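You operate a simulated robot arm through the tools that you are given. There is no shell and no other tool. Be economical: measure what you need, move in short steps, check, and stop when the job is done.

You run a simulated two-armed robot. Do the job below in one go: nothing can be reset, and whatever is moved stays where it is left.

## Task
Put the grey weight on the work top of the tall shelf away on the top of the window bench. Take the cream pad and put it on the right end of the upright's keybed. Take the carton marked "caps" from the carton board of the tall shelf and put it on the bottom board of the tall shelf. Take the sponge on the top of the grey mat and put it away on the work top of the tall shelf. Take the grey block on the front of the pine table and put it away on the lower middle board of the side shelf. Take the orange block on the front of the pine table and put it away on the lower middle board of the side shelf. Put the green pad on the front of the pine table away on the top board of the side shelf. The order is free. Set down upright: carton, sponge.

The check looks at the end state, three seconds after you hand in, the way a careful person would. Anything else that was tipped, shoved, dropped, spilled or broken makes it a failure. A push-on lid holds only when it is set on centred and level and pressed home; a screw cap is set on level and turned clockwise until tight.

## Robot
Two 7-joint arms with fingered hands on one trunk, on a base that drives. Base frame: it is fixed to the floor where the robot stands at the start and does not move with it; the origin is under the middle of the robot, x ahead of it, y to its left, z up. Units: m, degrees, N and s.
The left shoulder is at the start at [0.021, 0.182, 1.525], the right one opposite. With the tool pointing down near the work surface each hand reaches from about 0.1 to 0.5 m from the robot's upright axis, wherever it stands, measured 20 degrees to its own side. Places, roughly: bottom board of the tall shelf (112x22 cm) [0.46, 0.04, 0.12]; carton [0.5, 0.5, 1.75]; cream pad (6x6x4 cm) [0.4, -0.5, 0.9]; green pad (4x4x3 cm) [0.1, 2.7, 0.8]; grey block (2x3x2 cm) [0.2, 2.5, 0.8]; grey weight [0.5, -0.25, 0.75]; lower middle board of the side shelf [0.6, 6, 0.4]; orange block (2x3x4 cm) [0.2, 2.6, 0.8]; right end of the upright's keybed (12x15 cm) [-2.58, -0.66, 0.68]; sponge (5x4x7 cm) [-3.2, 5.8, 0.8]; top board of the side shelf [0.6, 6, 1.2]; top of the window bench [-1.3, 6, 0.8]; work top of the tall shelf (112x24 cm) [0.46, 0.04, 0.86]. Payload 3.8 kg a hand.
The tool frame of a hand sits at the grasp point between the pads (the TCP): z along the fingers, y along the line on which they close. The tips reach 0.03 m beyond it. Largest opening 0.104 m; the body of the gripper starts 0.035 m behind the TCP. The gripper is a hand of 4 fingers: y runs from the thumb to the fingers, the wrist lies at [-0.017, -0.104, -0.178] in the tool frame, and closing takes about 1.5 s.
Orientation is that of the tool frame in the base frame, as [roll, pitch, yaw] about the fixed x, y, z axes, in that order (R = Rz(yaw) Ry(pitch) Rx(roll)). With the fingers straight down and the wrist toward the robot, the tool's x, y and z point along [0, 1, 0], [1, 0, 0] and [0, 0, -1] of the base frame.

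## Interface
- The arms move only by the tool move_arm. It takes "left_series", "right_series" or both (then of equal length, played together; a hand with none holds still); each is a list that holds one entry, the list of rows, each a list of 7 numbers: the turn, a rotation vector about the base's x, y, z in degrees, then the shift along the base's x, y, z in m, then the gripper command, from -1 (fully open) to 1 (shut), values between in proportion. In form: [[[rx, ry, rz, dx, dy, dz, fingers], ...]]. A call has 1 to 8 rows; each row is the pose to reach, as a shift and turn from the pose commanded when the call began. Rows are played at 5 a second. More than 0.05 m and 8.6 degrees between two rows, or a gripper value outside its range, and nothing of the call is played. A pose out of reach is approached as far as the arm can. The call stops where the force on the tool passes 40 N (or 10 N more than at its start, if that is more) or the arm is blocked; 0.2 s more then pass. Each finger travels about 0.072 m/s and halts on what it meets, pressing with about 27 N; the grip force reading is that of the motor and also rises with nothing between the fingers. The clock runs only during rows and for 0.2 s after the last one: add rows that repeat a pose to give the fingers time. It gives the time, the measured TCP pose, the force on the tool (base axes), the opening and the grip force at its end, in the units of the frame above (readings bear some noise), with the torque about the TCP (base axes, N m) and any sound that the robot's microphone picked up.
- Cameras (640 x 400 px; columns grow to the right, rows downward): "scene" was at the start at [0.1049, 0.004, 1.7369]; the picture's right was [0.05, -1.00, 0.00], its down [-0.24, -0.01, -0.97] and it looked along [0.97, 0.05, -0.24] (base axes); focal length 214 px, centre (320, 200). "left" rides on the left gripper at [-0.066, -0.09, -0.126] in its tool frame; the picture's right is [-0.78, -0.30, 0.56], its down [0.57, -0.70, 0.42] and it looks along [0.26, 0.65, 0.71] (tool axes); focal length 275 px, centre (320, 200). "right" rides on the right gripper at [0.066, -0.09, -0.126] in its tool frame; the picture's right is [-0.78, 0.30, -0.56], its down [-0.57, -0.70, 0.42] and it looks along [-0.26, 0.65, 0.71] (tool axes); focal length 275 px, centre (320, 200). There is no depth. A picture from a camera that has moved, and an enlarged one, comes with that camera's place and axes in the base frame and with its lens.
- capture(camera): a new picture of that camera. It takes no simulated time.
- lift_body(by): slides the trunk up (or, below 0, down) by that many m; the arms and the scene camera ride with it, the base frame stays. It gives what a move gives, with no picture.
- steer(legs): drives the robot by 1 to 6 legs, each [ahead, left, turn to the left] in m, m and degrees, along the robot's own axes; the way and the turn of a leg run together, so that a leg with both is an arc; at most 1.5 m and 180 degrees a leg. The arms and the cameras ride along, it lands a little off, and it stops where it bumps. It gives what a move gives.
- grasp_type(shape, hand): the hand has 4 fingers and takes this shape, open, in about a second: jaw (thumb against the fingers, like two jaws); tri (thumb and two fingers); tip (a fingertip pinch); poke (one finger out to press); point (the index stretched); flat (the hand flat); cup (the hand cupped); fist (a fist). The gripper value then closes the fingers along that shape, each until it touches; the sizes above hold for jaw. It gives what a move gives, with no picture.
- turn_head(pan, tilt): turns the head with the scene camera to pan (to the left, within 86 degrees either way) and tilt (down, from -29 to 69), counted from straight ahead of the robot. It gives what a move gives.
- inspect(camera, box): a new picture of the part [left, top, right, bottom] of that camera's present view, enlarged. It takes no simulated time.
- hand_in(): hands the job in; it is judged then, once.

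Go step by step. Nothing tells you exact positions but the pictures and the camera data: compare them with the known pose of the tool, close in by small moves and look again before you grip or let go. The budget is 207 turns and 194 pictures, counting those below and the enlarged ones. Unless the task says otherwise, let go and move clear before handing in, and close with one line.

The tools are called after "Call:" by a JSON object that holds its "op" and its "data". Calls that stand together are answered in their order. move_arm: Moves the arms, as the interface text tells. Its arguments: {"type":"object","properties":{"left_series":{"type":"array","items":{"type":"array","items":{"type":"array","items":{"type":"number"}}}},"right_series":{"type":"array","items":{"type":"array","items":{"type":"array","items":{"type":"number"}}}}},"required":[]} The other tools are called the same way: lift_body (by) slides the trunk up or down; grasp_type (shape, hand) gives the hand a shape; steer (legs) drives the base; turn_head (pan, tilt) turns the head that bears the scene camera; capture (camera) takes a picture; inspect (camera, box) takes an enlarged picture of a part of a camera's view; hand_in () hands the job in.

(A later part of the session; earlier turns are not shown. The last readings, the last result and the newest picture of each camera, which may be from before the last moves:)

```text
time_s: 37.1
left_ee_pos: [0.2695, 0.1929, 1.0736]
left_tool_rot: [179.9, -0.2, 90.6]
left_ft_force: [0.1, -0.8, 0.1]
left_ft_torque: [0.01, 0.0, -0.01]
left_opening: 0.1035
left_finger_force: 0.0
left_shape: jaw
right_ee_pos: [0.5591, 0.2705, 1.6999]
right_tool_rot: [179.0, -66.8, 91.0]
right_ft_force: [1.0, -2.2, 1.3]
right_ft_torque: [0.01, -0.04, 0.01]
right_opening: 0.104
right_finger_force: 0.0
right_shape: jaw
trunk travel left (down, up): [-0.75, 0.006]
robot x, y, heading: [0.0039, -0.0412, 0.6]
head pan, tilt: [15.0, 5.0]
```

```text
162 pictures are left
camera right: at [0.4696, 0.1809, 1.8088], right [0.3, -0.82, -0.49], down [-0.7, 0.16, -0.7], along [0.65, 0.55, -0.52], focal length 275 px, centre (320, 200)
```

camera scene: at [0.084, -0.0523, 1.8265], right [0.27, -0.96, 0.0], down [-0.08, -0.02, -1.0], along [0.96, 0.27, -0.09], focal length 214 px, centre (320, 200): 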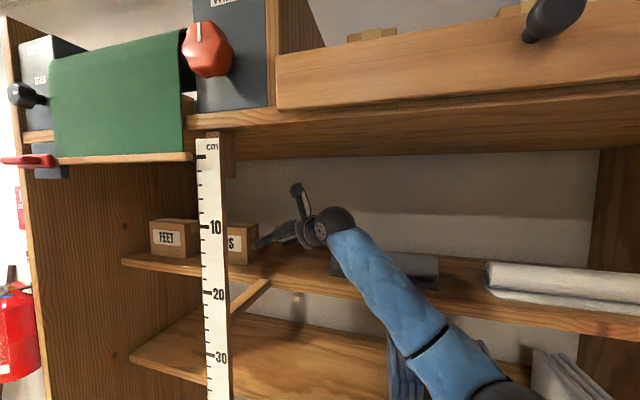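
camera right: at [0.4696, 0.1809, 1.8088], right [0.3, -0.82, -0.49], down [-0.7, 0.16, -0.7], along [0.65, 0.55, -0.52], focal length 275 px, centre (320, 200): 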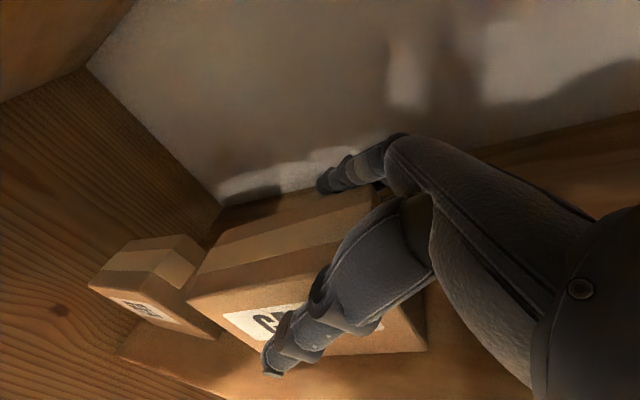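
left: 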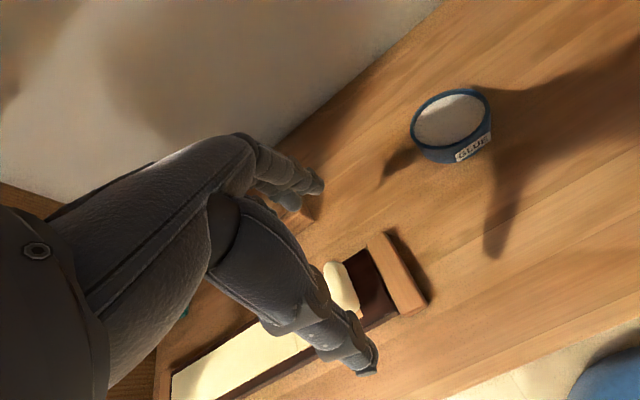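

The carton's end is now inside the hand. I settle slightly lower, then close.

Call:
{"op": "move_arm", "data": {"right_series": [[[0, 0, 0, -0.004, 0, -0.006, -1], [0, 0, 0, -0.004, 0.003, -0.01, -1]]]}}

Call:
{"op": "move_arm", "data": {"right_series": [[[0, 0, 0, 0, 0, 0, -0.5], [0, 0, 0, 0, 0, 0, 0], [0, 0, 0, 0, 0, 0, 0.5], [0, 0, 0, 0, 0, 0, 1], [0, 0, 0, 0, 0, 0, 1], [0, 0, 0, 0, 0, 0, 1]]]}}

Call:
{"op": "capture", "data": {"camera": "right"}}

```text
time_s: 37.7
left_ee_pos: [0.2712, 0.1949, 1.0754]
left_tool_rot: [-179.9, 0.0, 90.6]
left_ft_force: [-0.5, 0.2, 0.3]
left_ft_torque: [0.02, -0.01, -0.03]
left_opening: 0.1036
left_finger_force: 0.1
left_shape: jaw
right_ee_pos: [0.5579, 0.2779, 1.694]
right_tool_rot: [177.5, -67.1, 92.4]
right_ft_force: [11.7, 4.4, 35.1]
right_ft_torque: [-1.11, -1.06, 0.49]
right_opening: 0.1043
right_finger_force: 0.1
right_shape: jaw
trunk travel left (down, up): [-0.75, 0.006]
robot x, y, heading: [0.005, -0.0442, 0.8]
head pan, tilt: [15.0, 5.0]
```

```text
time_s: 39.1
left_ee_pos: [0.2711, 0.1953, 1.0744]
left_tool_rot: [-180.0, 0.0, 90.6]
left_ft_force: [0.6, 0.5, -0.2]
left_ft_torque: [0.03, 0.0, 0.03]
left_opening: 0.1035
left_finger_force: 0.1
left_shape: jaw
right_ee_pos: [0.5566, 0.2792, 1.6953]
right_tool_rot: [177.0, -67.1, 93.1]
right_ft_force: [13.5, 3.9, 41.1]
right_ft_torque: [-1.4, -1.18, 0.67]
right_opening: 0.0723
right_finger_force: 27.0
right_shape: jaw
trunk travel left (down, up): [-0.75, 0.006]
robot x, y, heading: [0.0048, -0.0481, 0.6]
head pan, tilt: [15.0, 5.0]
```

```text
161 pictures are left
camera right: at [0.4648, 0.1893, 1.802], right [0.31, -0.81, -0.49], down [-0.69, 0.17, -0.71], along [0.66, 0.56, -0.51], focal length 275 px, centre (320, 200)
```

right: 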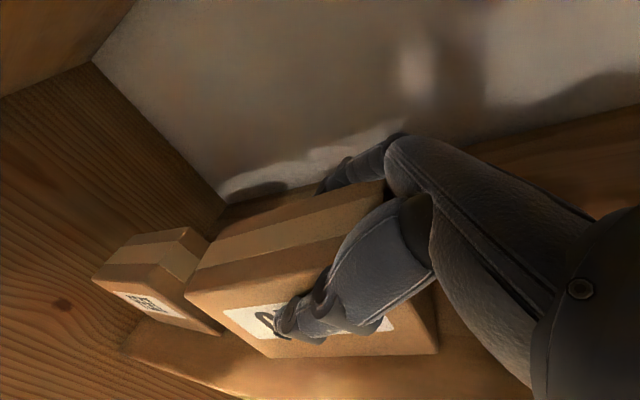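

Gripped at 7.2 cm. I lift it straight up.

Call:
{"op": "move_arm", "data": {"right_series": [[[0, 0, 0, 0, 0, 0.015, 1], [0, 0, 0, 0, 0, 0.03, 1], [0, 0, 0, 0, 0, 0.045, 1], [0, 0, 0, 0, 0, 0.062, 1], [0, 0, 0, 0, 0, 0.062, 1]]]}}

Call:
{"op": "capture", "data": {"camera": "right"}}

Call:
{"op": "capture", "data": {"camera": "scene"}}

```text
time_s: 40.3
left_ee_pos: [0.2699, 0.1968, 1.0755]
left_tool_rot: [180.0, 0.2, 90.5]
left_ft_force: [0.6, -0.1, 0.5]
left_ft_torque: [0.02, -0.03, 0.04]
left_opening: 0.104
left_finger_force: 0.0
left_shape: jaw
right_ee_pos: [0.5549, 0.2727, 1.735]
right_tool_rot: [178.9, -66.5, 91.1]
right_ft_force: [-1.0, 0.3, -1.9]
right_ft_torque: [-0.02, 0.0, -0.02]
right_opening: 0.0716
right_finger_force: 26.4
right_shape: jaw
right hand out of reach, approached as far as the arm can: row 2, 3, 4, 5
trunk travel left (down, up): [-0.75, 0.006]
robot x, y, heading: [0.0044, -0.0437, 0.7]
head pan, tilt: [15.0, 5.0]
```

```text
160 pictures are left
camera right: at [0.4647, 0.1846, 1.8452], right [0.3, -0.82, -0.49], down [-0.7, 0.16, -0.7], along [0.65, 0.55, -0.52], focal length 275 px, centre (320, 200)
```

right: 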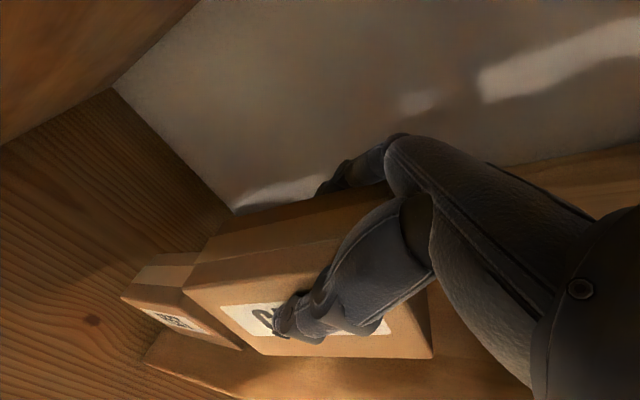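

```text
159 pictures are left
camera scene: at [0.1025, -0.0174, 1.8265], right [0.27, -0.96, 0.0], down [-0.08, -0.02, -1.0], along [0.96, 0.27, -0.09], focal length 214 px, centre (320, 200)
```

scene: 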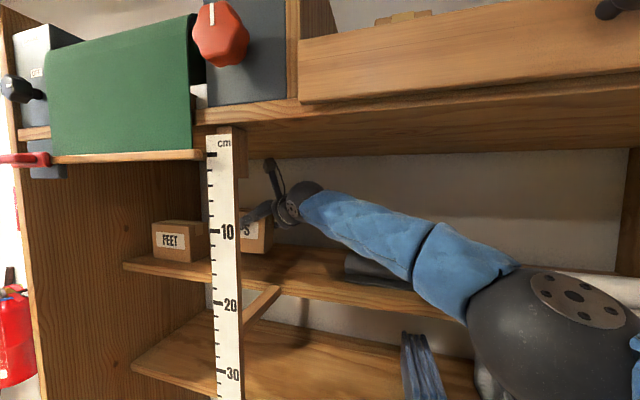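

It is lifted about 4 cm. I bring it right a little, then forward in front of the grey roll, then further right past the ruler.

Call:
{"op": "move_arm", "data": {"right_series": [[[0, 0, 0, 0, -0.03, 0.0, 1], [0, 0, 0, 0, -0.06, 0.0, 1], [0, 0, 0, -0.03, -0.08, 0.0, 1], [0, 0, 0, -0.065, -0.1, 0.0, 1], [0, 0, 0, -0.065, -0.1, 0.0, 1]]]}}

Call:
{"op": "capture", "data": {"camera": "right"}}

Call:
{"op": "capture", "data": {"camera": "scene"}}

```text
time_s: 41.5
left_ee_pos: [0.2711, 0.1973, 1.074]
left_tool_rot: [-180.0, 0.1, 90.6]
left_ft_force: [0.5, -0.4, 0.6]
left_ft_torque: [-0.03, -0.02, 0.01]
left_opening: 0.1035
left_finger_force: 0.0
left_shape: jaw
right_ee_pos: [0.4925, 0.1734, 1.7342]
right_tool_rot: [179.0, -66.5, 91.0]
right_ft_force: [0.8, 0.4, -1.9]
right_ft_torque: [-0.08, -0.01, 0.0]
right_opening: 0.0715
right_finger_force: 27.0
right_shape: jaw
trunk travel left (down, up): [-0.75, 0.006]
robot x, y, heading: [0.0073, -0.0443, 0.5]
head pan, tilt: [15.0, 5.0]
```

```text
158 pictures are left
camera right: at [0.4027, 0.0843, 1.8442], right [0.3, -0.82, -0.49], down [-0.7, 0.16, -0.7], along [0.65, 0.55, -0.52], focal length 275 px, centre (320, 200)
```

right: 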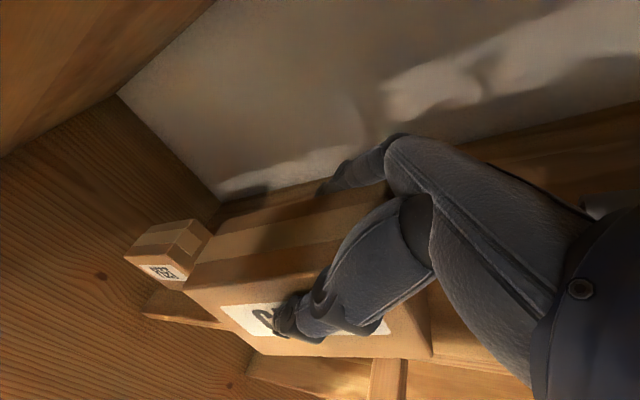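

```text
157 pictures are left
camera scene: at [0.1043, -0.0165, 1.8264], right [0.27, -0.96, 0.0], down [-0.08, -0.02, -1.0], along [0.96, 0.27, -0.09], focal length 214 px, centre (320, 200)
```

scene: 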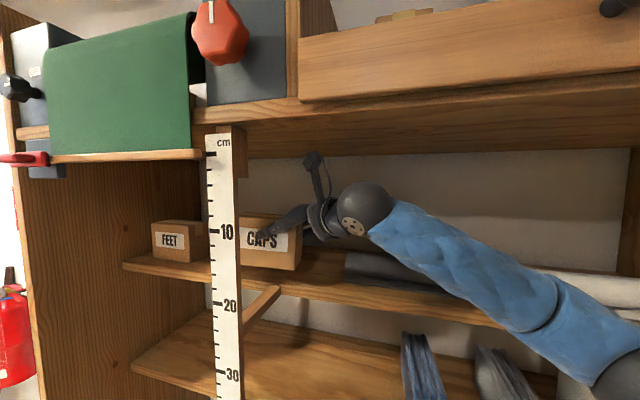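

Good. Another 17 cm to the right, then I back the robot out.

Call:
{"op": "move_arm", "data": {"right_series": [[[0, 0, 0, 0, -0.04, 0.01, 1], [0, 0, 0, 0, -0.08, 0.012, 1], [0, 0, 0, 0, -0.12, 0.012, 1], [0, 0, 0, 0, -0.16, 0.012, 1], [0, 0, 0, -0.02, -0.19, 0.012, 1], [0, 0, 0, -0.02, -0.19, 0.012, 1]]]}}

Call:
{"op": "capture", "data": {"camera": "scene"}}

```text
time_s: 42.9
left_ee_pos: [0.2717, 0.1974, 1.0744]
left_tool_rot: [180.0, 0.0, 90.6]
left_ft_force: [0.0, -0.9, 0.1]
left_ft_torque: [-0.01, 0.0, 0.03]
left_opening: 0.1037
left_finger_force: 0.0
left_shape: jaw
right_ee_pos: [0.47, -0.0175, 1.7478]
right_tool_rot: [179.3, -66.4, 90.7]
right_ft_force: [0.4, 0.3, -2.7]
right_ft_torque: [-0.04, -0.01, 0.03]
right_opening: 0.0712
right_finger_force: 26.5
right_shape: jaw
trunk travel left (down, up): [-0.75, 0.006]
robot x, y, heading: [0.0063, -0.0403, 0.9]
head pan, tilt: [15.0, 5.0]
```

```text
156 pictures are left
camera scene: at [0.1041, -0.016, 1.8264], right [0.27, -0.96, 0.0], down [-0.08, -0.02, -1.0], along [0.96, 0.27, -0.09], focal length 214 px, centre (320, 200)
```

scene: 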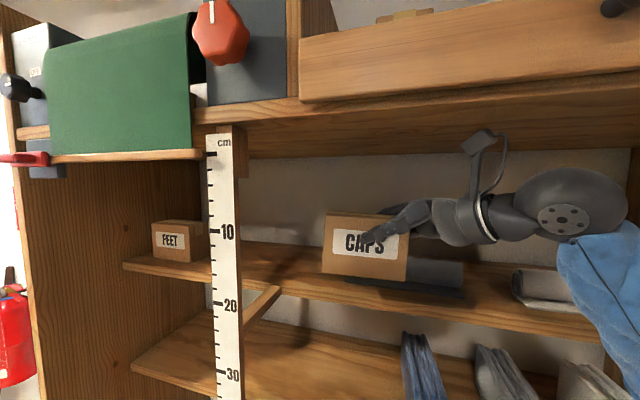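

The carton is clear of the ruler. I back the robot out and fold the left hand higher.

Call:
{"op": "steer", "data": {"legs": [[-0.6, 0, 0]]}}

Call:
{"op": "move_arm", "data": {"left_series": [[[0, 0, 0, 0, 0, 0.05, -1], [0, 0, 0, 0, 0, 0.1, -1], [0, 0, 0, 0, 0, 0.15, -1], [0, 0, 0, 0, 0, 0.2, -1], [0, 0, 0, 0, 0, 0.25, -1], [0, 0, 0, 0, 0, 0.3, -1], [0, 0, 0, 0, 0, 0.35, -1], [0, 0, 0, 0, 0, 0.38, -1]]]}}

Call:
{"op": "lift_body", "data": {"by": -0.4}}

Call:
{"op": "turn_head", "data": {"pan": 0, "tilt": 25}}

Call:
{"op": "capture", "data": {"camera": "scene"}}

```text
time_s: 46.3
left_ee_pos: [-0.3311, 0.1904, 1.0748]
left_tool_rot: [179.9, 0.1, 90.5]
left_ft_force: [0.2, 0.7, 0.0]
left_ft_torque: [0.01, -0.01, 0.02]
left_opening: 0.1038
left_finger_force: 0.0
left_shape: jaw
right_ee_pos: [-0.1305, -0.0247, 1.7479]
right_tool_rot: [179.0, -66.4, 90.9]
right_ft_force: [-0.5, 0.6, -3.2]
right_ft_torque: [-0.07, -0.02, -0.01]
right_opening: 0.0713
right_finger_force: 27.0
right_shape: jaw
trunk travel left (down, up): [-0.75, 0.006]
robot x, y, heading: [-0.5983, -0.0473, 0.7]
head pan, tilt: [15.0, 5.0]
```

```text
time_s: 48.3
left_ee_pos: [-0.2432, 0.182, 1.4504]
left_tool_rot: [-175.8, 1.5, 89.0]
left_ft_force: [0.2, 0.4, 0.2]
left_ft_torque: [-0.03, -0.03, 0.02]
left_opening: 0.1039
left_finger_force: 0.0
left_shape: jaw
left hand out of reach, approached as far as the arm can: row 3, 4, 5, 6, 7, 8
right_ee_pos: [-0.1306, -0.0219, 1.7479]
right_tool_rot: [179.3, -66.3, 90.8]
right_ft_force: [-0.7, -1.0, -2.5]
right_ft_torque: [-0.1, 0.02, 0.0]
right_opening: 0.0711
right_finger_force: 27.2
right_shape: jaw
trunk travel left (down, up): [-0.75, 0.006]
robot x, y, heading: [-0.5961, -0.0497, 0.5]
head pan, tilt: [15.0, 5.0]
stopped in row 8 (left hand): the arm was blocked; the commanded pose is now the measured one
```

```text
time_s: 52.1
left_ee_pos: [-0.2224, 0.1796, 1.0209]
left_tool_rot: [-170.7, 1.4, 89.2]
left_ft_force: [0.8, 0.4, -0.2]
left_ft_torque: [0.01, 0.02, 0.0]
left_opening: 0.1037
left_finger_force: 0.1
left_shape: jaw
right_ee_pos: [-0.1319, -0.0238, 1.3484]
right_tool_rot: [178.8, -66.5, 91.2]
right_ft_force: [-0.8, 0.7, -1.2]
right_ft_torque: [-0.07, -0.05, 0.02]
right_opening: 0.071
right_finger_force: 27.2
right_shape: jaw
trunk travel left (down, up): [-0.35, 0.406]
robot x, y, heading: [-0.5993, -0.0471, 0.4]
head pan, tilt: [15.0, 5.0]
```

```text
time_s: 53.0
left_ee_pos: [-0.2218, 0.1798, 1.0215]
left_tool_rot: [-170.6, 1.4, 89.2]
left_ft_force: [-0.2, 0.0, -0.3]
left_ft_torque: [0.07, 0.0, 0.03]
left_opening: 0.1041
left_finger_force: 0.1
left_shape: jaw
right_ee_pos: [-0.1313, -0.0234, 1.3472]
right_tool_rot: [179.6, -66.5, 90.4]
right_ft_force: [-0.5, -0.8, -1.7]
right_ft_torque: [-0.04, -0.04, 0.0]
right_opening: 0.0713
right_finger_force: 27.0
right_shape: jaw
trunk travel left (down, up): [-0.35, 0.406]
robot x, y, heading: [-0.5955, -0.046, 0.7]
head pan, tilt: [0.0, 25.0]
```

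```text
155 pictures are left
camera scene: at [-0.4502, -0.0466, 1.3927], right [0.01, -1.0, 0.0], down [-0.42, 0.0, -0.91], along [0.91, 0.01, -0.42], focal length 214 px, centre (320, 200)
```

scene: 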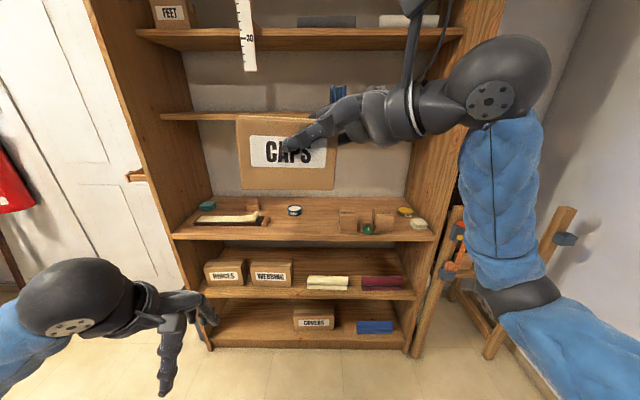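

The carton hangs level. I lower the trunk fully, tuck the left hand in, and lower the right hand.

Call:
{"op": "lift_body", "data": {"by": -0.35}}

Call:
{"op": "move_arm", "data": {"left_series": [[[0, 0, 0, -0.04, 0.02, 0, -1], [0, 0, 0, -0.08, 0.04, 0, -1], [0, 0, 0, -0.12, 0.06, 0, -1], [0, 0, 0, -0.14, 0.08, 0, -1], [0, 0, 0, -0.14, 0.08, 0, -1], [0, 0, 0, -0.14, 0.08, 0, -1], [0, 0, 0, -0.14, 0.08, 0, -1], [0, 0, 0, -0.14, 0.08, 0, -1]]], "right_series": [[[0, 0, 0, 0, 0, -0.045, 1], [0, 0, 0, 0, 0, -0.09, 1], [0, 0, 0, 0, 0, -0.135, 1], [0, 0, 0, 0, 0, -0.18, 1], [0, 0, 0, 0, 0, -0.225, 1], [0, 0, 0, 0, 0, -0.27, 1], [0, 0, 0, 0, 0, -0.315, 1], [0, 0, 0, 0, 0, -0.36, 1]]]}}

Call:
{"op": "capture", "data": {"camera": "scene"}}

```text
time_s: 56.4
left_ee_pos: [-0.1746, 0.1801, 0.5541]
left_tool_rot: [-147.8, 1.9, 89.9]
left_ft_force: [0.0, -0.9, 0.7]
left_ft_torque: [0.0, 0.02, 0.0]
left_opening: 0.104
left_finger_force: 0.0
left_shape: jaw
right_ee_pos: [-0.1329, -0.0245, 0.9978]
right_tool_rot: [178.8, -66.6, 91.2]
right_ft_force: [0.7, -1.5, -1.9]
right_ft_torque: [-0.07, -0.02, 0.02]
right_opening: 0.071
right_finger_force: 26.8
right_shape: jaw
trunk travel left (down, up): [0.0, 0.756]
robot x, y, heading: [-0.6, -0.0468, 0.7]
head pan, tilt: [0.0, 25.0]
```

```text
time_s: 58.2
left_ee_pos: [-0.2497, 0.3146, 0.4975]
left_tool_rot: [-147.8, 1.8, 89.6]
left_ft_force: [-0.2, 0.3, 0.1]
left_ft_torque: [0.02, 0.02, 0.03]
left_opening: 0.1039
left_finger_force: 0.0
left_shape: jaw
left hand out of reach, approached as far as the arm can: row 1, 2, 3, 4, 5, 6, 7, 8
right_ee_pos: [-0.1273, -0.0228, 0.6327]
right_tool_rot: [179.2, -66.5, 90.9]
right_ft_force: [0.0, -0.1, -2.6]
right_ft_torque: [-0.05, -0.02, 0.03]
right_opening: 0.0709
right_finger_force: 27.3
right_shape: jaw
right hand out of reach, approached as far as the arm can: row 2, 3, 4, 5, 6, 7, 8
trunk travel left (down, up): [0.0, 0.756]
robot x, y, heading: [-0.6, -0.0465, 0.7]
head pan, tilt: [0.0, 25.0]
```

```text
154 pictures are left
camera scene: at [-0.2664, -0.0446, 1.0264], right [0.01, -1.0, 0.0], down [-0.42, 0.0, -0.91], along [0.91, 0.01, -0.42], focal length 214 px, centre (320, 200)
```

scene: 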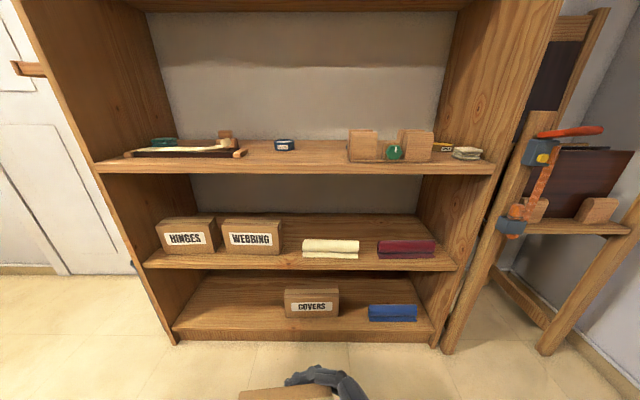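

The trunk leans forward as it lowers, so the hand is now too close below the shoulder. I move the hand ahead and then down further.

Call:
{"op": "move_arm", "data": {"right_series": [[[0, 0, 0, 0.05, 0, 0, 1], [0, 0, 0, 0.1, 0, 0, 1], [0, 0, 0, 0.15, 0, 0, 1], [0, 0, 0, 0.18, 0, -0.03, 1], [0, 0, 0, 0.18, 0, -0.07, 1], [0, 0, 0, 0.18, 0, -0.11, 1], [0, 0, 0, 0.18, 0, -0.15, 1]]]}}

Call:
{"op": "capture", "data": {"camera": "scene"}}

```text
time_s: 59.8
left_ee_pos: [-0.2499, 0.315, 0.4979]
left_tool_rot: [-147.8, 1.9, 89.8]
left_ft_force: [-0.3, 0.2, -0.1]
left_ft_torque: [-0.03, 0.0, -0.03]
left_opening: 0.104
left_finger_force: 0.0
left_shape: jaw
right_ee_pos: [0.0543, -0.0215, 0.4835]
right_tool_rot: [179.1, -66.5, 90.8]
right_ft_force: [-0.2, 0.1, -1.7]
right_ft_torque: [-0.06, 0.03, -0.01]
right_opening: 0.0704
right_finger_force: 27.0
right_shape: jaw
trunk travel left (down, up): [0.0, 0.756]
robot x, y, heading: [-0.6, -0.0494, 0.7]
head pan, tilt: [0.0, 25.0]
```

```text
153 pictures are left
camera scene: at [-0.2663, -0.0447, 1.0263], right [0.01, -1.0, 0.0], down [-0.42, 0.0, -0.91], along [0.91, 0.01, -0.42], focal length 214 px, centre (320, 200)
```

scene: 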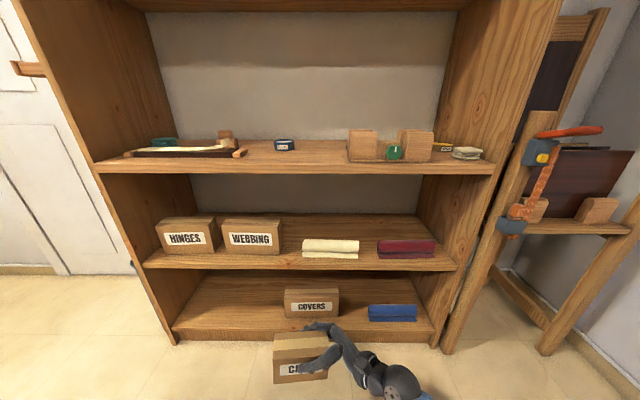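

The free left part of the bottom board is y≈0.15–0.6. I lower to z≈0.25, then drive left and ahead.

Call:
{"op": "move_arm", "data": {"right_series": [[[0, 0, 0, 0, 0, -0.045, 1], [0, 0, 0, 0, 0, -0.09, 1], [0, 0, 0, 0, 0, -0.135, 1], [0, 0, 0, 0, 0, -0.18, 1], [0, 0, 0, 0, 0, -0.225, 1], [0, 0, 0, 0, 0, -0.225, 1]]]}}

Call:
{"op": "steer", "data": {"legs": [[0, 0.44, 0], [0.15, 0, 0]]}}

Call:
{"op": "turn_head", "data": {"pan": 0, "tilt": 40}}

Call:
{"op": "capture", "data": {"camera": "scene"}}

Call:
{"op": "capture", "data": {"camera": "right"}}

```text
time_s: 61.2
left_ee_pos: [-0.2499, 0.3147, 0.4972]
left_tool_rot: [-147.8, 1.9, 89.9]
left_ft_force: [-0.4, 0.0, -0.2]
left_ft_torque: [0.01, -0.03, 0.0]
left_opening: 0.1037
left_finger_force: 0.1
left_shape: jaw
right_ee_pos: [0.0521, -0.0215, 0.2817]
right_tool_rot: [179.5, -66.6, 90.6]
right_ft_force: [0.3, 0.0, -2.4]
right_ft_torque: [-0.08, 0.0, 0.0]
right_opening: 0.0703
right_finger_force: 27.1
right_shape: jaw
right hand out of reach, approached as far as the arm can: row 5, 6
trunk travel left (down, up): [0.0, 0.756]
robot x, y, heading: [-0.5966, -0.0477, 0.7]
head pan, tilt: [0.0, 25.0]
```

```text
time_s: 64.8
left_ee_pos: [-0.1034, 0.7536, 0.4997]
left_tool_rot: [-147.8, 1.8, 89.8]
left_ft_force: [0.9, 0.7, 0.3]
left_ft_torque: [0.01, 0.01, -0.02]
left_opening: 0.1038
left_finger_force: 0.1
left_shape: jaw
right_ee_pos: [0.1972, 0.4159, 0.2812]
right_tool_rot: [179.3, -66.5, 90.8]
right_ft_force: [-1.0, -0.3, -2.6]
right_ft_torque: [-0.08, 0.03, -0.01]
right_opening: 0.0704
right_finger_force: 27.5
right_shape: jaw
trunk travel left (down, up): [0.0, 0.756]
robot x, y, heading: [-0.45, 0.3872, 0.6]
head pan, tilt: [0.0, 25.0]
```

```text
time_s: 65.6
left_ee_pos: [-0.1043, 0.7514, 0.497]
left_tool_rot: [-147.8, 1.9, 89.9]
left_ft_force: [-0.2, -0.3, 0.5]
left_ft_torque: [0.02, 0.0, 0.0]
left_opening: 0.1039
left_finger_force: 0.1
left_shape: jaw
right_ee_pos: [0.1976, 0.4149, 0.2811]
right_tool_rot: [179.1, -66.5, 90.9]
right_ft_force: [-0.1, -0.5, -3.4]
right_ft_torque: [-0.05, -0.01, 0.03]
right_opening: 0.0704
right_finger_force: 27.4
right_shape: jaw
trunk travel left (down, up): [0.0, 0.756]
robot x, y, heading: [-0.4565, 0.3896, 0.9]
head pan, tilt: [0.0, 40.0]
```

```text
152 pictures are left
camera scene: at [-0.1279, 0.3923, 1.0031], right [0.01, -1.0, 0.0], down [-0.64, -0.01, -0.77], along [0.77, 0.01, -0.64], focal length 214 px, centre (320, 200)
```

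scene: 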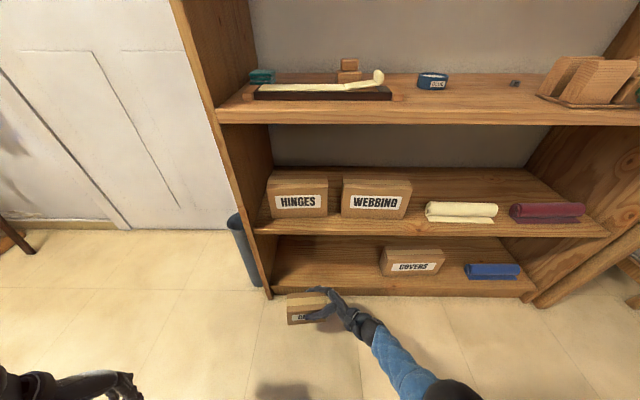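

```text
151 pictures are left
camera right: at [0.1075, 0.3264, 0.3908], right [0.3, -0.82, -0.49], down [-0.7, 0.16, -0.7], along [0.65, 0.55, -0.52], focal length 275 px, centre (320, 200)
```

right: 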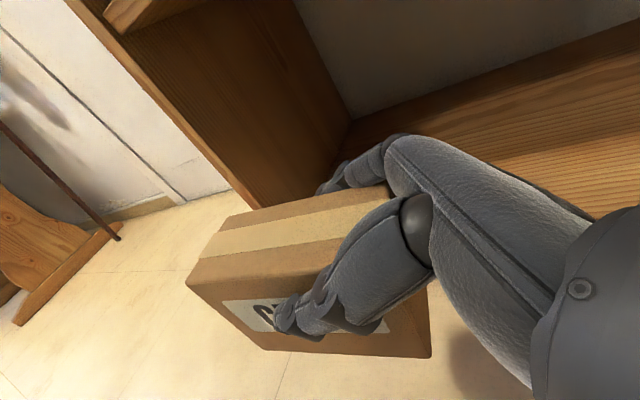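

The low reach is limited here; I test whether pulling the hand closer lets it go lower.

Call:
{"op": "move_arm", "data": {"right_series": [[[0, 0, 0, -0.04, 0, 0, 1], [0, 0, 0, -0.08, 0, -0.02, 1], [0, 0, 0, -0.1, 0, -0.05, 1], [0, 0, 0, -0.1, 0, -0.09, 1], [0, 0, 0, -0.1, 0, -0.09, 1]]]}}

Call:
{"op": "capture", "data": {"camera": "scene"}}

```text
time_s: 66.8
left_ee_pos: [-0.1052, 0.7526, 0.4978]
left_tool_rot: [-147.7, 2.0, 90.0]
left_ft_force: [0.2, 0.2, 0.1]
left_ft_torque: [-0.02, 0.01, 0.0]
left_opening: 0.104
left_finger_force: 0.1
left_shape: jaw
right_ee_pos: [0.0976, 0.4154, 0.2248]
right_tool_rot: [179.2, -66.5, 90.8]
right_ft_force: [-0.2, -0.3, -2.4]
right_ft_torque: [-0.09, -0.01, -0.01]
right_opening: 0.0703
right_finger_force: 27.6
right_shape: jaw
right hand out of reach, approached as far as the arm can: row 4, 5
trunk travel left (down, up): [0.0, 0.756]
robot x, y, heading: [-0.454, 0.388, 0.5]
head pan, tilt: [0.0, 40.0]
```

```text
150 pictures are left
camera scene: at [-0.128, 0.3923, 1.0031], right [0.01, -1.0, 0.0], down [-0.64, -0.01, -0.77], along [0.77, 0.01, -0.64], focal length 214 px, centre (320, 200)
```

scene: 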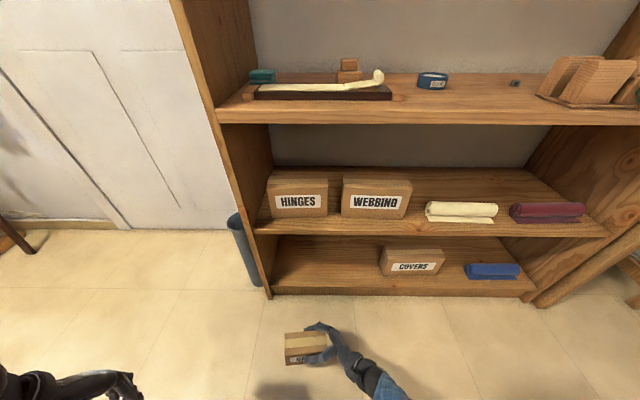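

The side grip can't get low enough safely, so I'll pass the carton to the left hand gripping from above. I back off, raise the trunk and look.

Call:
{"op": "steer", "data": {"legs": [[-0.25, 0, 0]]}}

Call:
{"op": "lift_body", "data": {"by": 0.5}}

Call:
{"op": "turn_head", "data": {"pan": 0, "tilt": 45}}

Call:
{"op": "capture", "data": {"camera": "scene"}}

```text
time_s: 68.6
left_ee_pos: [-0.3585, 0.751, 0.4989]
left_tool_rot: [-147.8, 1.9, 90.2]
left_ft_force: [-0.6, 0.1, -0.7]
left_ft_torque: [-0.03, 0.04, 0.02]
left_opening: 0.1041
left_finger_force: 0.0
left_shape: jaw
right_ee_pos: [-0.1548, 0.4145, 0.224]
right_tool_rot: [179.3, -66.4, 91.0]
right_ft_force: [-0.6, 0.2, -1.9]
right_ft_torque: [-0.08, -0.02, -0.01]
right_opening: 0.0704
right_finger_force: 26.9
right_shape: jaw
trunk travel left (down, up): [0.0, 0.756]
robot x, y, heading: [-0.7065, 0.3858, 1.0]
head pan, tilt: [0.0, 40.0]
```

```text
refused: 0.5 is not a number from -0.4 to 0.4
```

```text
time_s: 69.3
left_ee_pos: [-0.3586, 0.7495, 0.4983]
left_tool_rot: [-147.7, 1.8, 90.0]
left_ft_force: [-0.2, -0.5, 0.2]
left_ft_torque: [-0.02, 0.02, -0.01]
left_opening: 0.1039
left_finger_force: 0.0
left_shape: jaw
right_ee_pos: [-0.1548, 0.4142, 0.2234]
right_tool_rot: [179.3, -66.6, 91.1]
right_ft_force: [0.2, -0.2, -1.8]
right_ft_torque: [-0.06, -0.03, 0.03]
right_opening: 0.0701
right_finger_force: 27.0
right_shape: jaw
trunk travel left (down, up): [0.0, 0.756]
robot x, y, heading: [-0.7026, 0.3871, 0.9]
head pan, tilt: [0.0, 45.0]
```

```text
149 pictures are left
camera scene: at [-0.3835, 0.3904, 0.9958], right [0.02, -1.0, 0.0], down [-0.71, -0.01, -0.71], along [0.71, 0.01, -0.71], focal length 214 px, centre (320, 200)
```

scene: 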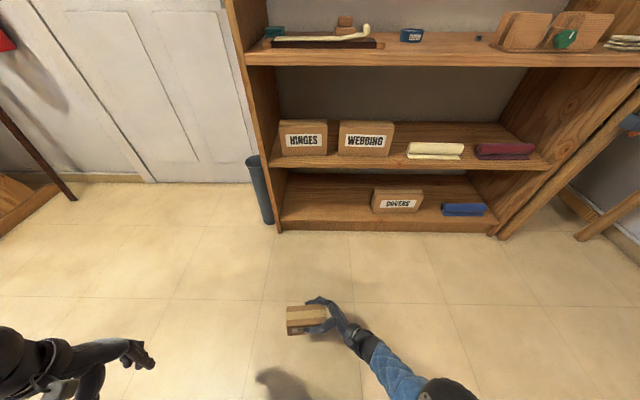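

Call:
{"op": "lift_body", "data": {"by": 0.4}}

Call:
{"op": "move_arm", "data": {"left_series": [[[-8, 0, 0, 0.03, -0.02, 0.03, -1], [-16, 0, 0, 0.06, -0.04, 0.05, -1], [-24, 0, 0, 0.09, -0.06, 0.06, -1], [-32, 0, 0, 0.12, -0.08, 0.06, -1], [-32, 0, 0, 0.14, -0.1, 0.06, -1], [-32, 0, 0, 0.15, -0.12, 0.06, -1]]]}}

Call:
{"op": "capture", "data": {"camera": "scene"}}

```text
time_s: 73.1
left_ee_pos: [-0.3581, 0.7502, 0.8986]
left_tool_rot: [-147.8, 1.9, 90.1]
left_ft_force: [-0.2, 0.0, 0.2]
left_ft_torque: [0.01, 0.02, -0.02]
left_opening: 0.1039
left_finger_force: 0.1
left_shape: jaw
right_ee_pos: [-0.0823, 0.415, 0.8354]
right_tool_rot: [130.8, -56.5, 134.5]
right_ft_force: [-0.5, -0.5, -2.1]
right_ft_torque: [-0.02, 0.03, 0.03]
right_opening: 0.0708
right_finger_force: 26.1
right_shape: jaw
trunk travel left (down, up): [-0.4, 0.356]
robot x, y, heading: [-0.7034, 0.3824, 0.8]
head pan, tilt: [0.0, 45.0]
```

```text
time_s: 74.5
left_ee_pos: [-0.2087, 0.6322, 0.9591]
left_tool_rot: [-147.6, 33.8, 90.2]
left_ft_force: [-0.2, -0.8, -0.1]
left_ft_torque: [0.0, 0.0, -0.01]
left_opening: 0.1039
left_finger_force: 0.0
left_shape: jaw
right_ee_pos: [-0.0808, 0.415, 0.8351]
right_tool_rot: [130.5, -56.5, 134.7]
right_ft_force: [-0.7, 0.3, -2.0]
right_ft_torque: [-0.07, 0.0, -0.01]
right_opening: 0.0703
right_finger_force: 27.2
right_shape: jaw
trunk travel left (down, up): [-0.4, 0.356]
robot x, y, heading: [-0.7054, 0.3889, 0.8]
head pan, tilt: [0.0, 45.0]
```

```text
148 pictures are left
camera scene: at [-0.5813, 0.387, 1.4125], right [0.02, -1.0, 0.0], down [-0.71, -0.01, -0.71], along [0.71, 0.01, -0.71], focal length 214 px, centre (320, 200)
```

scene: 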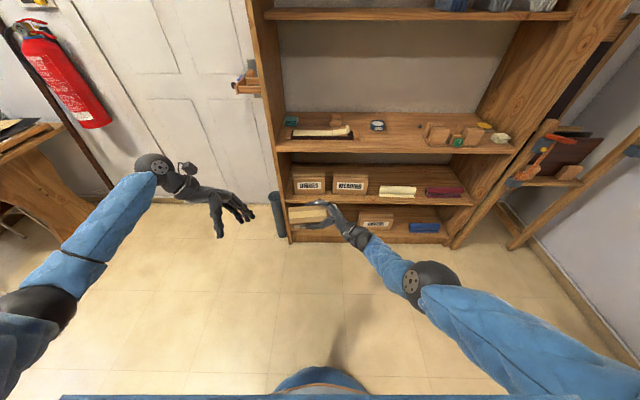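

The lift tilted the right hand by about 25° and my left turn was about the wrong axis. I straighten both.

Call:
{"op": "move_arm", "data": {"right_series": [[[0, 8.3, 0, -0.02, 0, 0, 1], [0, 16.6, 0, -0.04, 0, 0, 1], [0, 24.8, 0, -0.07, 0, 0, 1], [0, 24.8, 0, -0.1, 0, 0, 1]]], "left_series": [[[8, 0, 0, 0, 0, 0, -1], [16, 0, 0, 0, 0, 0, -1], [24, 0, 0, 0, 0, 0, -1], [32, 0, 0, 0, 0, 0, -1]]]}}

Call:
{"op": "move_arm", "data": {"left_series": [[[0, -8, 0, 0, 0, 0, -1], [0, -16, 0, 0, 0, 0, -1], [0, -24, 0, 0, 0, 0, -1], [0, -32.2, 0, 0, 0, 0, -1]]]}}

Call:
{"op": "capture", "data": {"camera": "scene"}}

Call:
{"op": "capture", "data": {"camera": "right"}}

```text
time_s: 75.7
left_ee_pos: [-0.2073, 0.6311, 0.9589]
left_tool_rot: [-147.7, 1.8, 90.3]
left_ft_force: [-0.5, -0.6, 0.5]
left_ft_torque: [0.01, 0.01, -0.01]
left_opening: 0.1038
left_finger_force: 0.0
left_shape: jaw
right_ee_pos: [-0.1636, 0.3958, 0.8393]
right_tool_rot: [176.0, -64.9, 93.1]
right_ft_force: [-0.1, 0.3, -2.7]
right_ft_torque: [-0.11, -0.02, 0.01]
right_opening: 0.0697
right_finger_force: 27.4
right_shape: jaw
trunk travel left (down, up): [-0.4, 0.356]
robot x, y, heading: [-0.7017, 0.3885, 0.8]
head pan, tilt: [0.0, 45.0]
stopped in row 4 (right hand): the arm was blocked; the commanded pose is now the measured one
```

```text
time_s: 76.7
left_ee_pos: [-0.2083, 0.6318, 0.9592]
left_tool_rot: [179.8, 1.7, 89.2]
left_ft_force: [1.2, -1.2, 0.6]
left_ft_torque: [0.0, -0.02, -0.02]
left_opening: 0.1039
left_finger_force: 0.0
left_shape: jaw
right_ee_pos: [-0.1656, 0.395, 0.8402]
right_tool_rot: [175.7, -65.0, 93.5]
right_ft_force: [0.3, 0.1, -3.0]
right_ft_torque: [-0.03, -0.01, -0.03]
right_opening: 0.0697
right_finger_force: 27.4
right_shape: jaw
trunk travel left (down, up): [-0.4, 0.356]
robot x, y, heading: [-0.702, 0.3864, 0.8]
head pan, tilt: [0.0, 45.0]
```

```text
147 pictures are left
camera scene: at [-0.582, 0.3873, 1.4126], right [0.02, -1.0, 0.0], down [-0.71, -0.01, -0.71], along [0.71, 0.01, -0.71], focal length 214 px, centre (320, 200)
```

scene: 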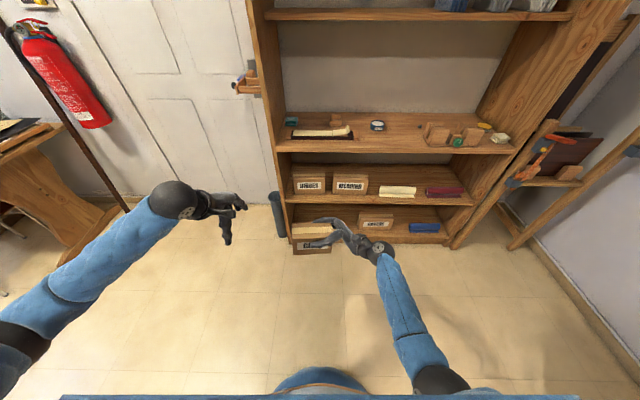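

```text
146 pictures are left
camera right: at [-0.2581, 0.31, 0.9498], right [0.3, -0.84, -0.46], down [-0.68, 0.15, -0.72], along [0.67, 0.53, -0.52], focal length 275 px, centre (320, 200)
```

right: 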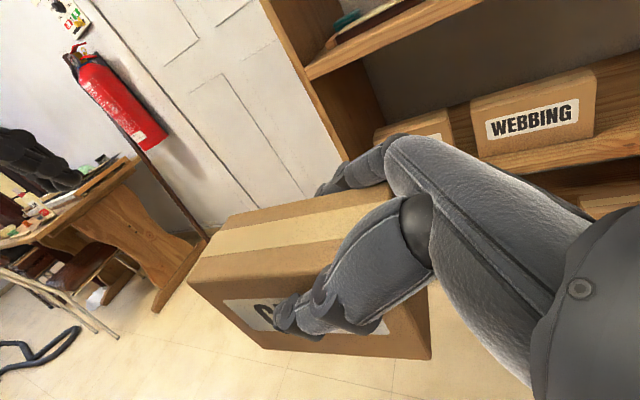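

Carton is unchanged in the right hand. I bring the left hand over the carton's left part.

Call:
{"op": "move_arm", "data": {"left_series": [[[0, 0, 0, 0.015, -0.045, 0, -1], [0, 0, 0, 0.03, -0.09, 0, -1], [0, 0, 0, 0.042, -0.13, 0, -1], [0, 0, 0, 0.042, -0.157, 0, -1], [0, 0, 0, 0.042, -0.157, -0.02, -1], [0, 0, 0, 0.042, -0.157, -0.02, -1]]]}}

Call:
{"op": "capture", "data": {"camera": "left"}}

Call:
{"op": "inspect", "data": {"camera": "scene", "box": [200, 140, 440, 290]}}

```text
time_s: 78.1
left_ee_pos: [-0.1673, 0.475, 0.9393]
left_tool_rot: [-180.0, 1.7, 89.2]
left_ft_force: [0.2, 0.0, 0.5]
left_ft_torque: [0.04, 0.01, 0.01]
left_opening: 0.104
left_finger_force: 0.1
left_shape: jaw
right_ee_pos: [-0.1645, 0.3942, 0.8399]
right_tool_rot: [175.9, -65.0, 93.3]
right_ft_force: [0.0, -0.2, -1.9]
right_ft_torque: [-0.07, 0.03, -0.03]
right_opening: 0.0699
right_finger_force: 27.5
right_shape: jaw
trunk travel left (down, up): [-0.4, 0.356]
robot x, y, heading: [-0.7062, 0.3854, 1.2]
head pan, tilt: [0.0, 45.0]
```

```text
145 pictures are left
camera left: at [-0.2584, 0.4141, 1.0655], right [-0.31, -0.79, -0.53], down [-0.69, 0.57, -0.44], along [0.65, 0.24, -0.72], focal length 275 px, centre (320, 200)
```

left: 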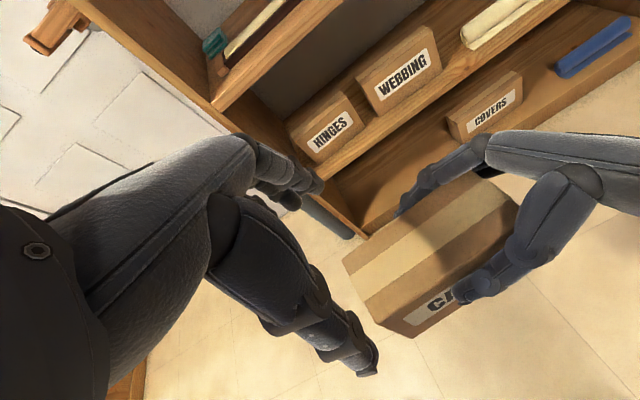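

```text
2.67 times, centred on (320, 215) of scene
camera zoom: at [-0.5816, 0.387, 1.4125], right [0.02, -1.0, 0.0], down [-0.71, -0.01, -0.71], along [0.71, 0.01, -0.71], focal length 572 px, centre (320, 160)
```

zoom: 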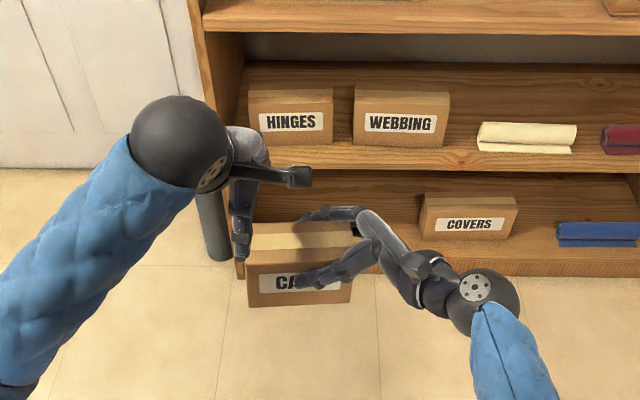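

The carton's left end is at y≈0.483. I shift 2 cm right and descend around it.

Call:
{"op": "move_arm", "data": {"left_series": [[[0, 0, 0, -0.003, -0.02, 0, -1], [0, 0, 0, -0.003, -0.02, -0.03, -1], [0, 0, 0, -0.003, -0.02, -0.055, -1], [0, 0, 0, -0.003, -0.02, -0.075, -1], [0, 0, 0, -0.003, -0.02, -0.075, -1]]]}}

Call:
{"op": "capture", "data": {"camera": "left"}}

Call:
{"op": "inspect", "data": {"camera": "scene", "box": [200, 140, 440, 290]}}

Call:
{"op": "capture", "data": {"camera": "right"}}

```text
time_s: 79.3
left_ee_pos: [-0.1693, 0.4524, 0.8626]
left_tool_rot: [-180.0, 1.6, 89.2]
left_ft_force: [-0.1, 1.3, -0.4]
left_ft_torque: [0.03, 0.0, -0.01]
left_opening: 0.104
left_finger_force: 0.1
left_shape: jaw
right_ee_pos: [-0.1657, 0.3949, 0.8398]
right_tool_rot: [175.8, -65.0, 93.2]
right_ft_force: [0.2, 0.1, -2.5]
right_ft_torque: [-0.06, 0.0, 0.04]
right_opening: 0.07
right_finger_force: 27.1
right_shape: jaw
trunk travel left (down, up): [-0.4, 0.356]
robot x, y, heading: [-0.7038, 0.3867, 0.9]
head pan, tilt: [0.0, 45.0]
```

```text
143 pictures are left
camera left: at [-0.2608, 0.3916, 0.9895], right [-0.31, -0.79, -0.53], down [-0.69, 0.57, -0.44], along [0.65, 0.24, -0.72], focal length 275 px, centre (320, 200)
```

left: 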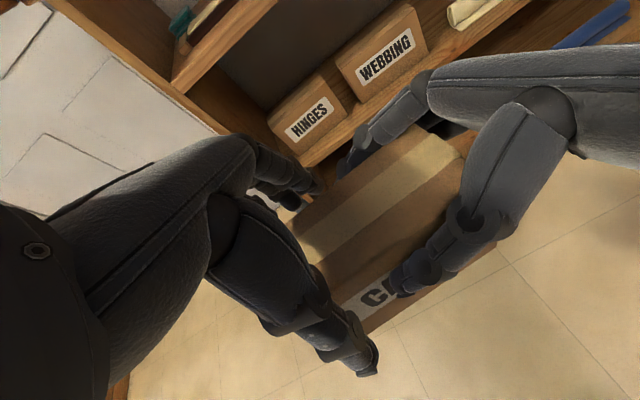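

```text
2.67 times, centred on (320, 215) of scene
camera zoom: at [-0.5816, 0.3871, 1.4125], right [0.02, -1.0, 0.0], down [-0.71, -0.01, -0.71], along [0.71, 0.01, -0.71], focal length 572 px, centre (320, 160)
```

zoom: 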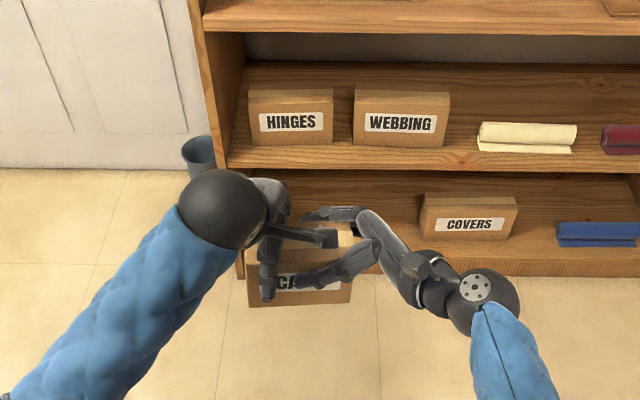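

```text
141 pictures are left
camera right: at [-0.258, 0.3099, 0.9493], right [0.3, -0.84, -0.46], down [-0.68, 0.15, -0.72], along [0.67, 0.53, -0.52], focal length 275 px, centre (320, 200)
```

right: 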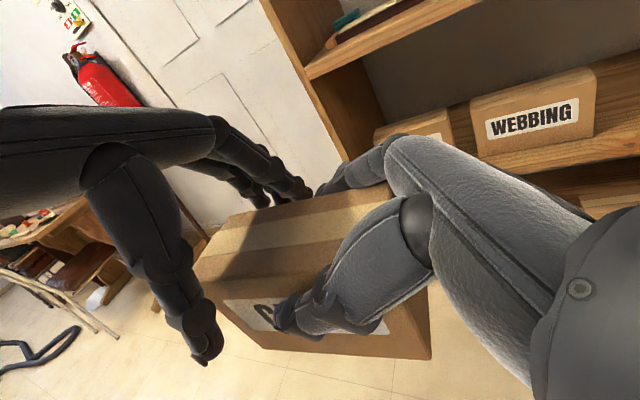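

Straddled without touching the right fingers. Slightly lower, then close the left hand.

Call:
{"op": "move_arm", "data": {"left_series": [[[0, 0, 0, 0, 0.002, -0.01, -1], [0, 0, 0, 0, 0.002, -0.016, -1], [0, 0, 0, 0, 0.002, -0.016, -0.5], [0, 0, 0, 0, 0.002, -0.016, 0], [0, 0, 0, 0, 0.002, -0.016, 0.5], [0, 0, 0, 0, 0.002, -0.016, 1], [0, 0, 0, 0, 0.002, -0.016, 1], [0, 0, 0, 0, 0.002, -0.016, 1]]]}}

Call:
{"op": "capture", "data": {"camera": "left"}}

Call:
{"op": "capture", "data": {"camera": "right"}}

```text
time_s: 81.1
left_ee_pos: [-0.1698, 0.456, 0.8465]
left_tool_rot: [180.0, 1.5, 89.2]
left_ft_force: [-0.3, 0.4, 0.3]
left_ft_torque: [0.02, 0.0, 0.04]
left_opening: 0.0561
left_finger_force: 27.0
left_shape: jaw
right_ee_pos: [-0.1643, 0.3954, 0.8406]
right_tool_rot: [175.7, -64.9, 93.3]
right_ft_force: [0.7, -0.4, -0.9]
right_ft_torque: [0.01, 0.0, 0.01]
right_opening: 0.0696
right_finger_force: 26.7
right_shape: jaw
trunk travel left (down, up): [-0.4, 0.356]
robot x, y, heading: [-0.7069, 0.385, 0.5]
head pan, tilt: [0.0, 45.0]
```

```text
140 pictures are left
camera left: at [-0.2608, 0.3945, 0.9738], right [-0.31, -0.79, -0.54], down [-0.69, 0.57, -0.44], along [0.65, 0.24, -0.72], focal length 275 px, centre (320, 200)
```

left: 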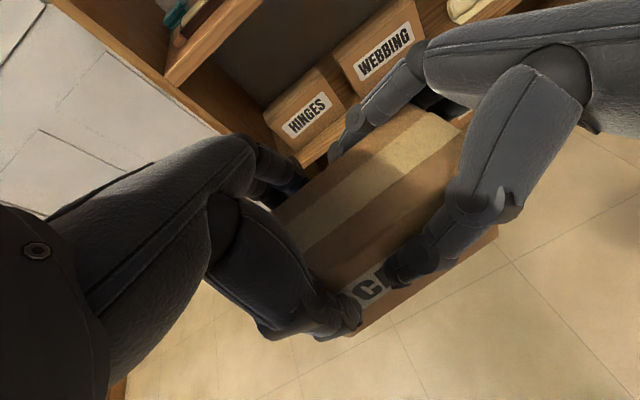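

```text
139 pictures are left
camera right: at [-0.2578, 0.3099, 0.9495], right [0.3, -0.84, -0.46], down [-0.68, 0.15, -0.72], along [0.67, 0.53, -0.52], focal length 275 px, centre (320, 200)
```

right: 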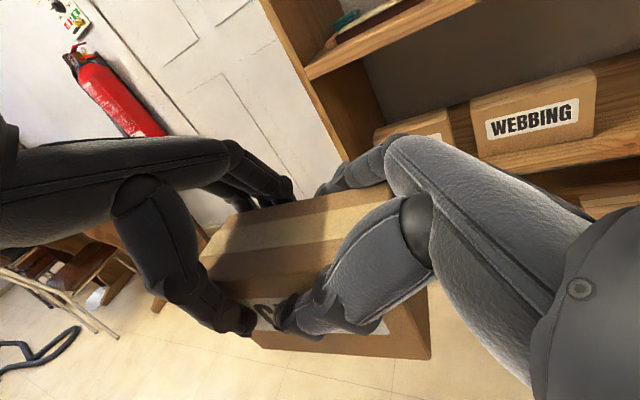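

Both hands hold it. I open the right hand and withdraw it to the right.

Call:
{"op": "move_arm", "data": {"right_series": [[[0, 0, 0, 0, 0, 0, 0.3], [0, 0, 0, 0, 0, 0, -0.4], [0, 0, 0, 0, 0, 0, -1], [0, 0, 0, 0, 0, 0, -1], [0, 0, 0, 0, -0.03, 0, -1], [0, 0, 0, 0, -0.07, 0, -1], [0, 0, 0, 0, -0.11, 0, -1], [0, 0, 0, 0, -0.13, 0, -1]]]}}

Call:
{"op": "capture", "data": {"camera": "left"}}

Call:
{"op": "inspect", "data": {"camera": "scene", "box": [200, 140, 440, 290]}}

```text
time_s: 82.9
left_ee_pos: [-0.1707, 0.455, 0.847]
left_tool_rot: [180.0, 1.5, 89.2]
left_ft_force: [1.1, -0.1, -0.6]
left_ft_torque: [0.07, 0.0, 0.03]
left_opening: 0.0562
left_finger_force: 27.3
left_shape: jaw
right_ee_pos: [-0.1658, 0.2677, 0.8396]
right_tool_rot: [175.8, -65.2, 93.5]
right_ft_force: [0.0, 0.5, 0.3]
right_ft_torque: [0.03, -0.01, 0.02]
right_opening: 0.1036
right_finger_force: 0.1
right_shape: jaw
trunk travel left (down, up): [-0.4, 0.356]
robot x, y, heading: [-0.7055, 0.3831, 1.1]
head pan, tilt: [0.0, 45.0]
```

```text
138 pictures are left
camera left: at [-0.2608, 0.3944, 0.9738], right [-0.31, -0.79, -0.53], down [-0.69, 0.57, -0.44], along [0.65, 0.24, -0.72], focal length 275 px, centre (320, 200)
```

left: 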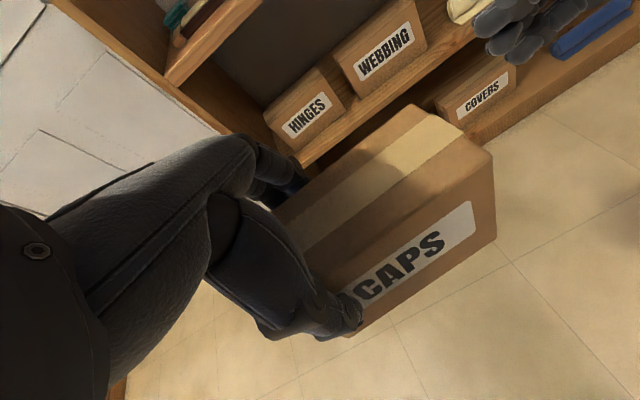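

```text
2.67 times, centred on (320, 215) of scene
camera zoom: at [-0.5816, 0.3871, 1.4125], right [0.02, -1.0, 0.0], down [-0.71, -0.01, -0.71], along [0.71, 0.01, -0.71], focal length 572 px, centre (320, 160)
```

zoom: 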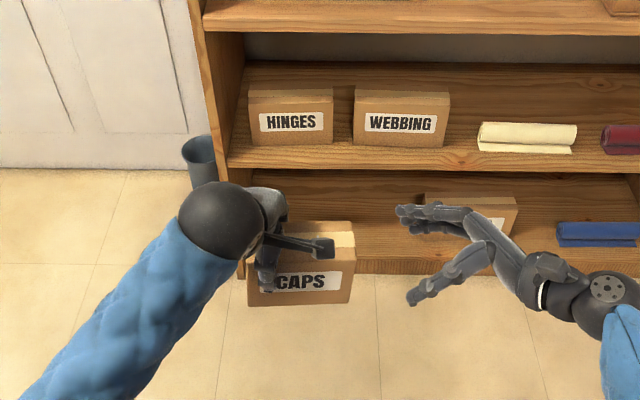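

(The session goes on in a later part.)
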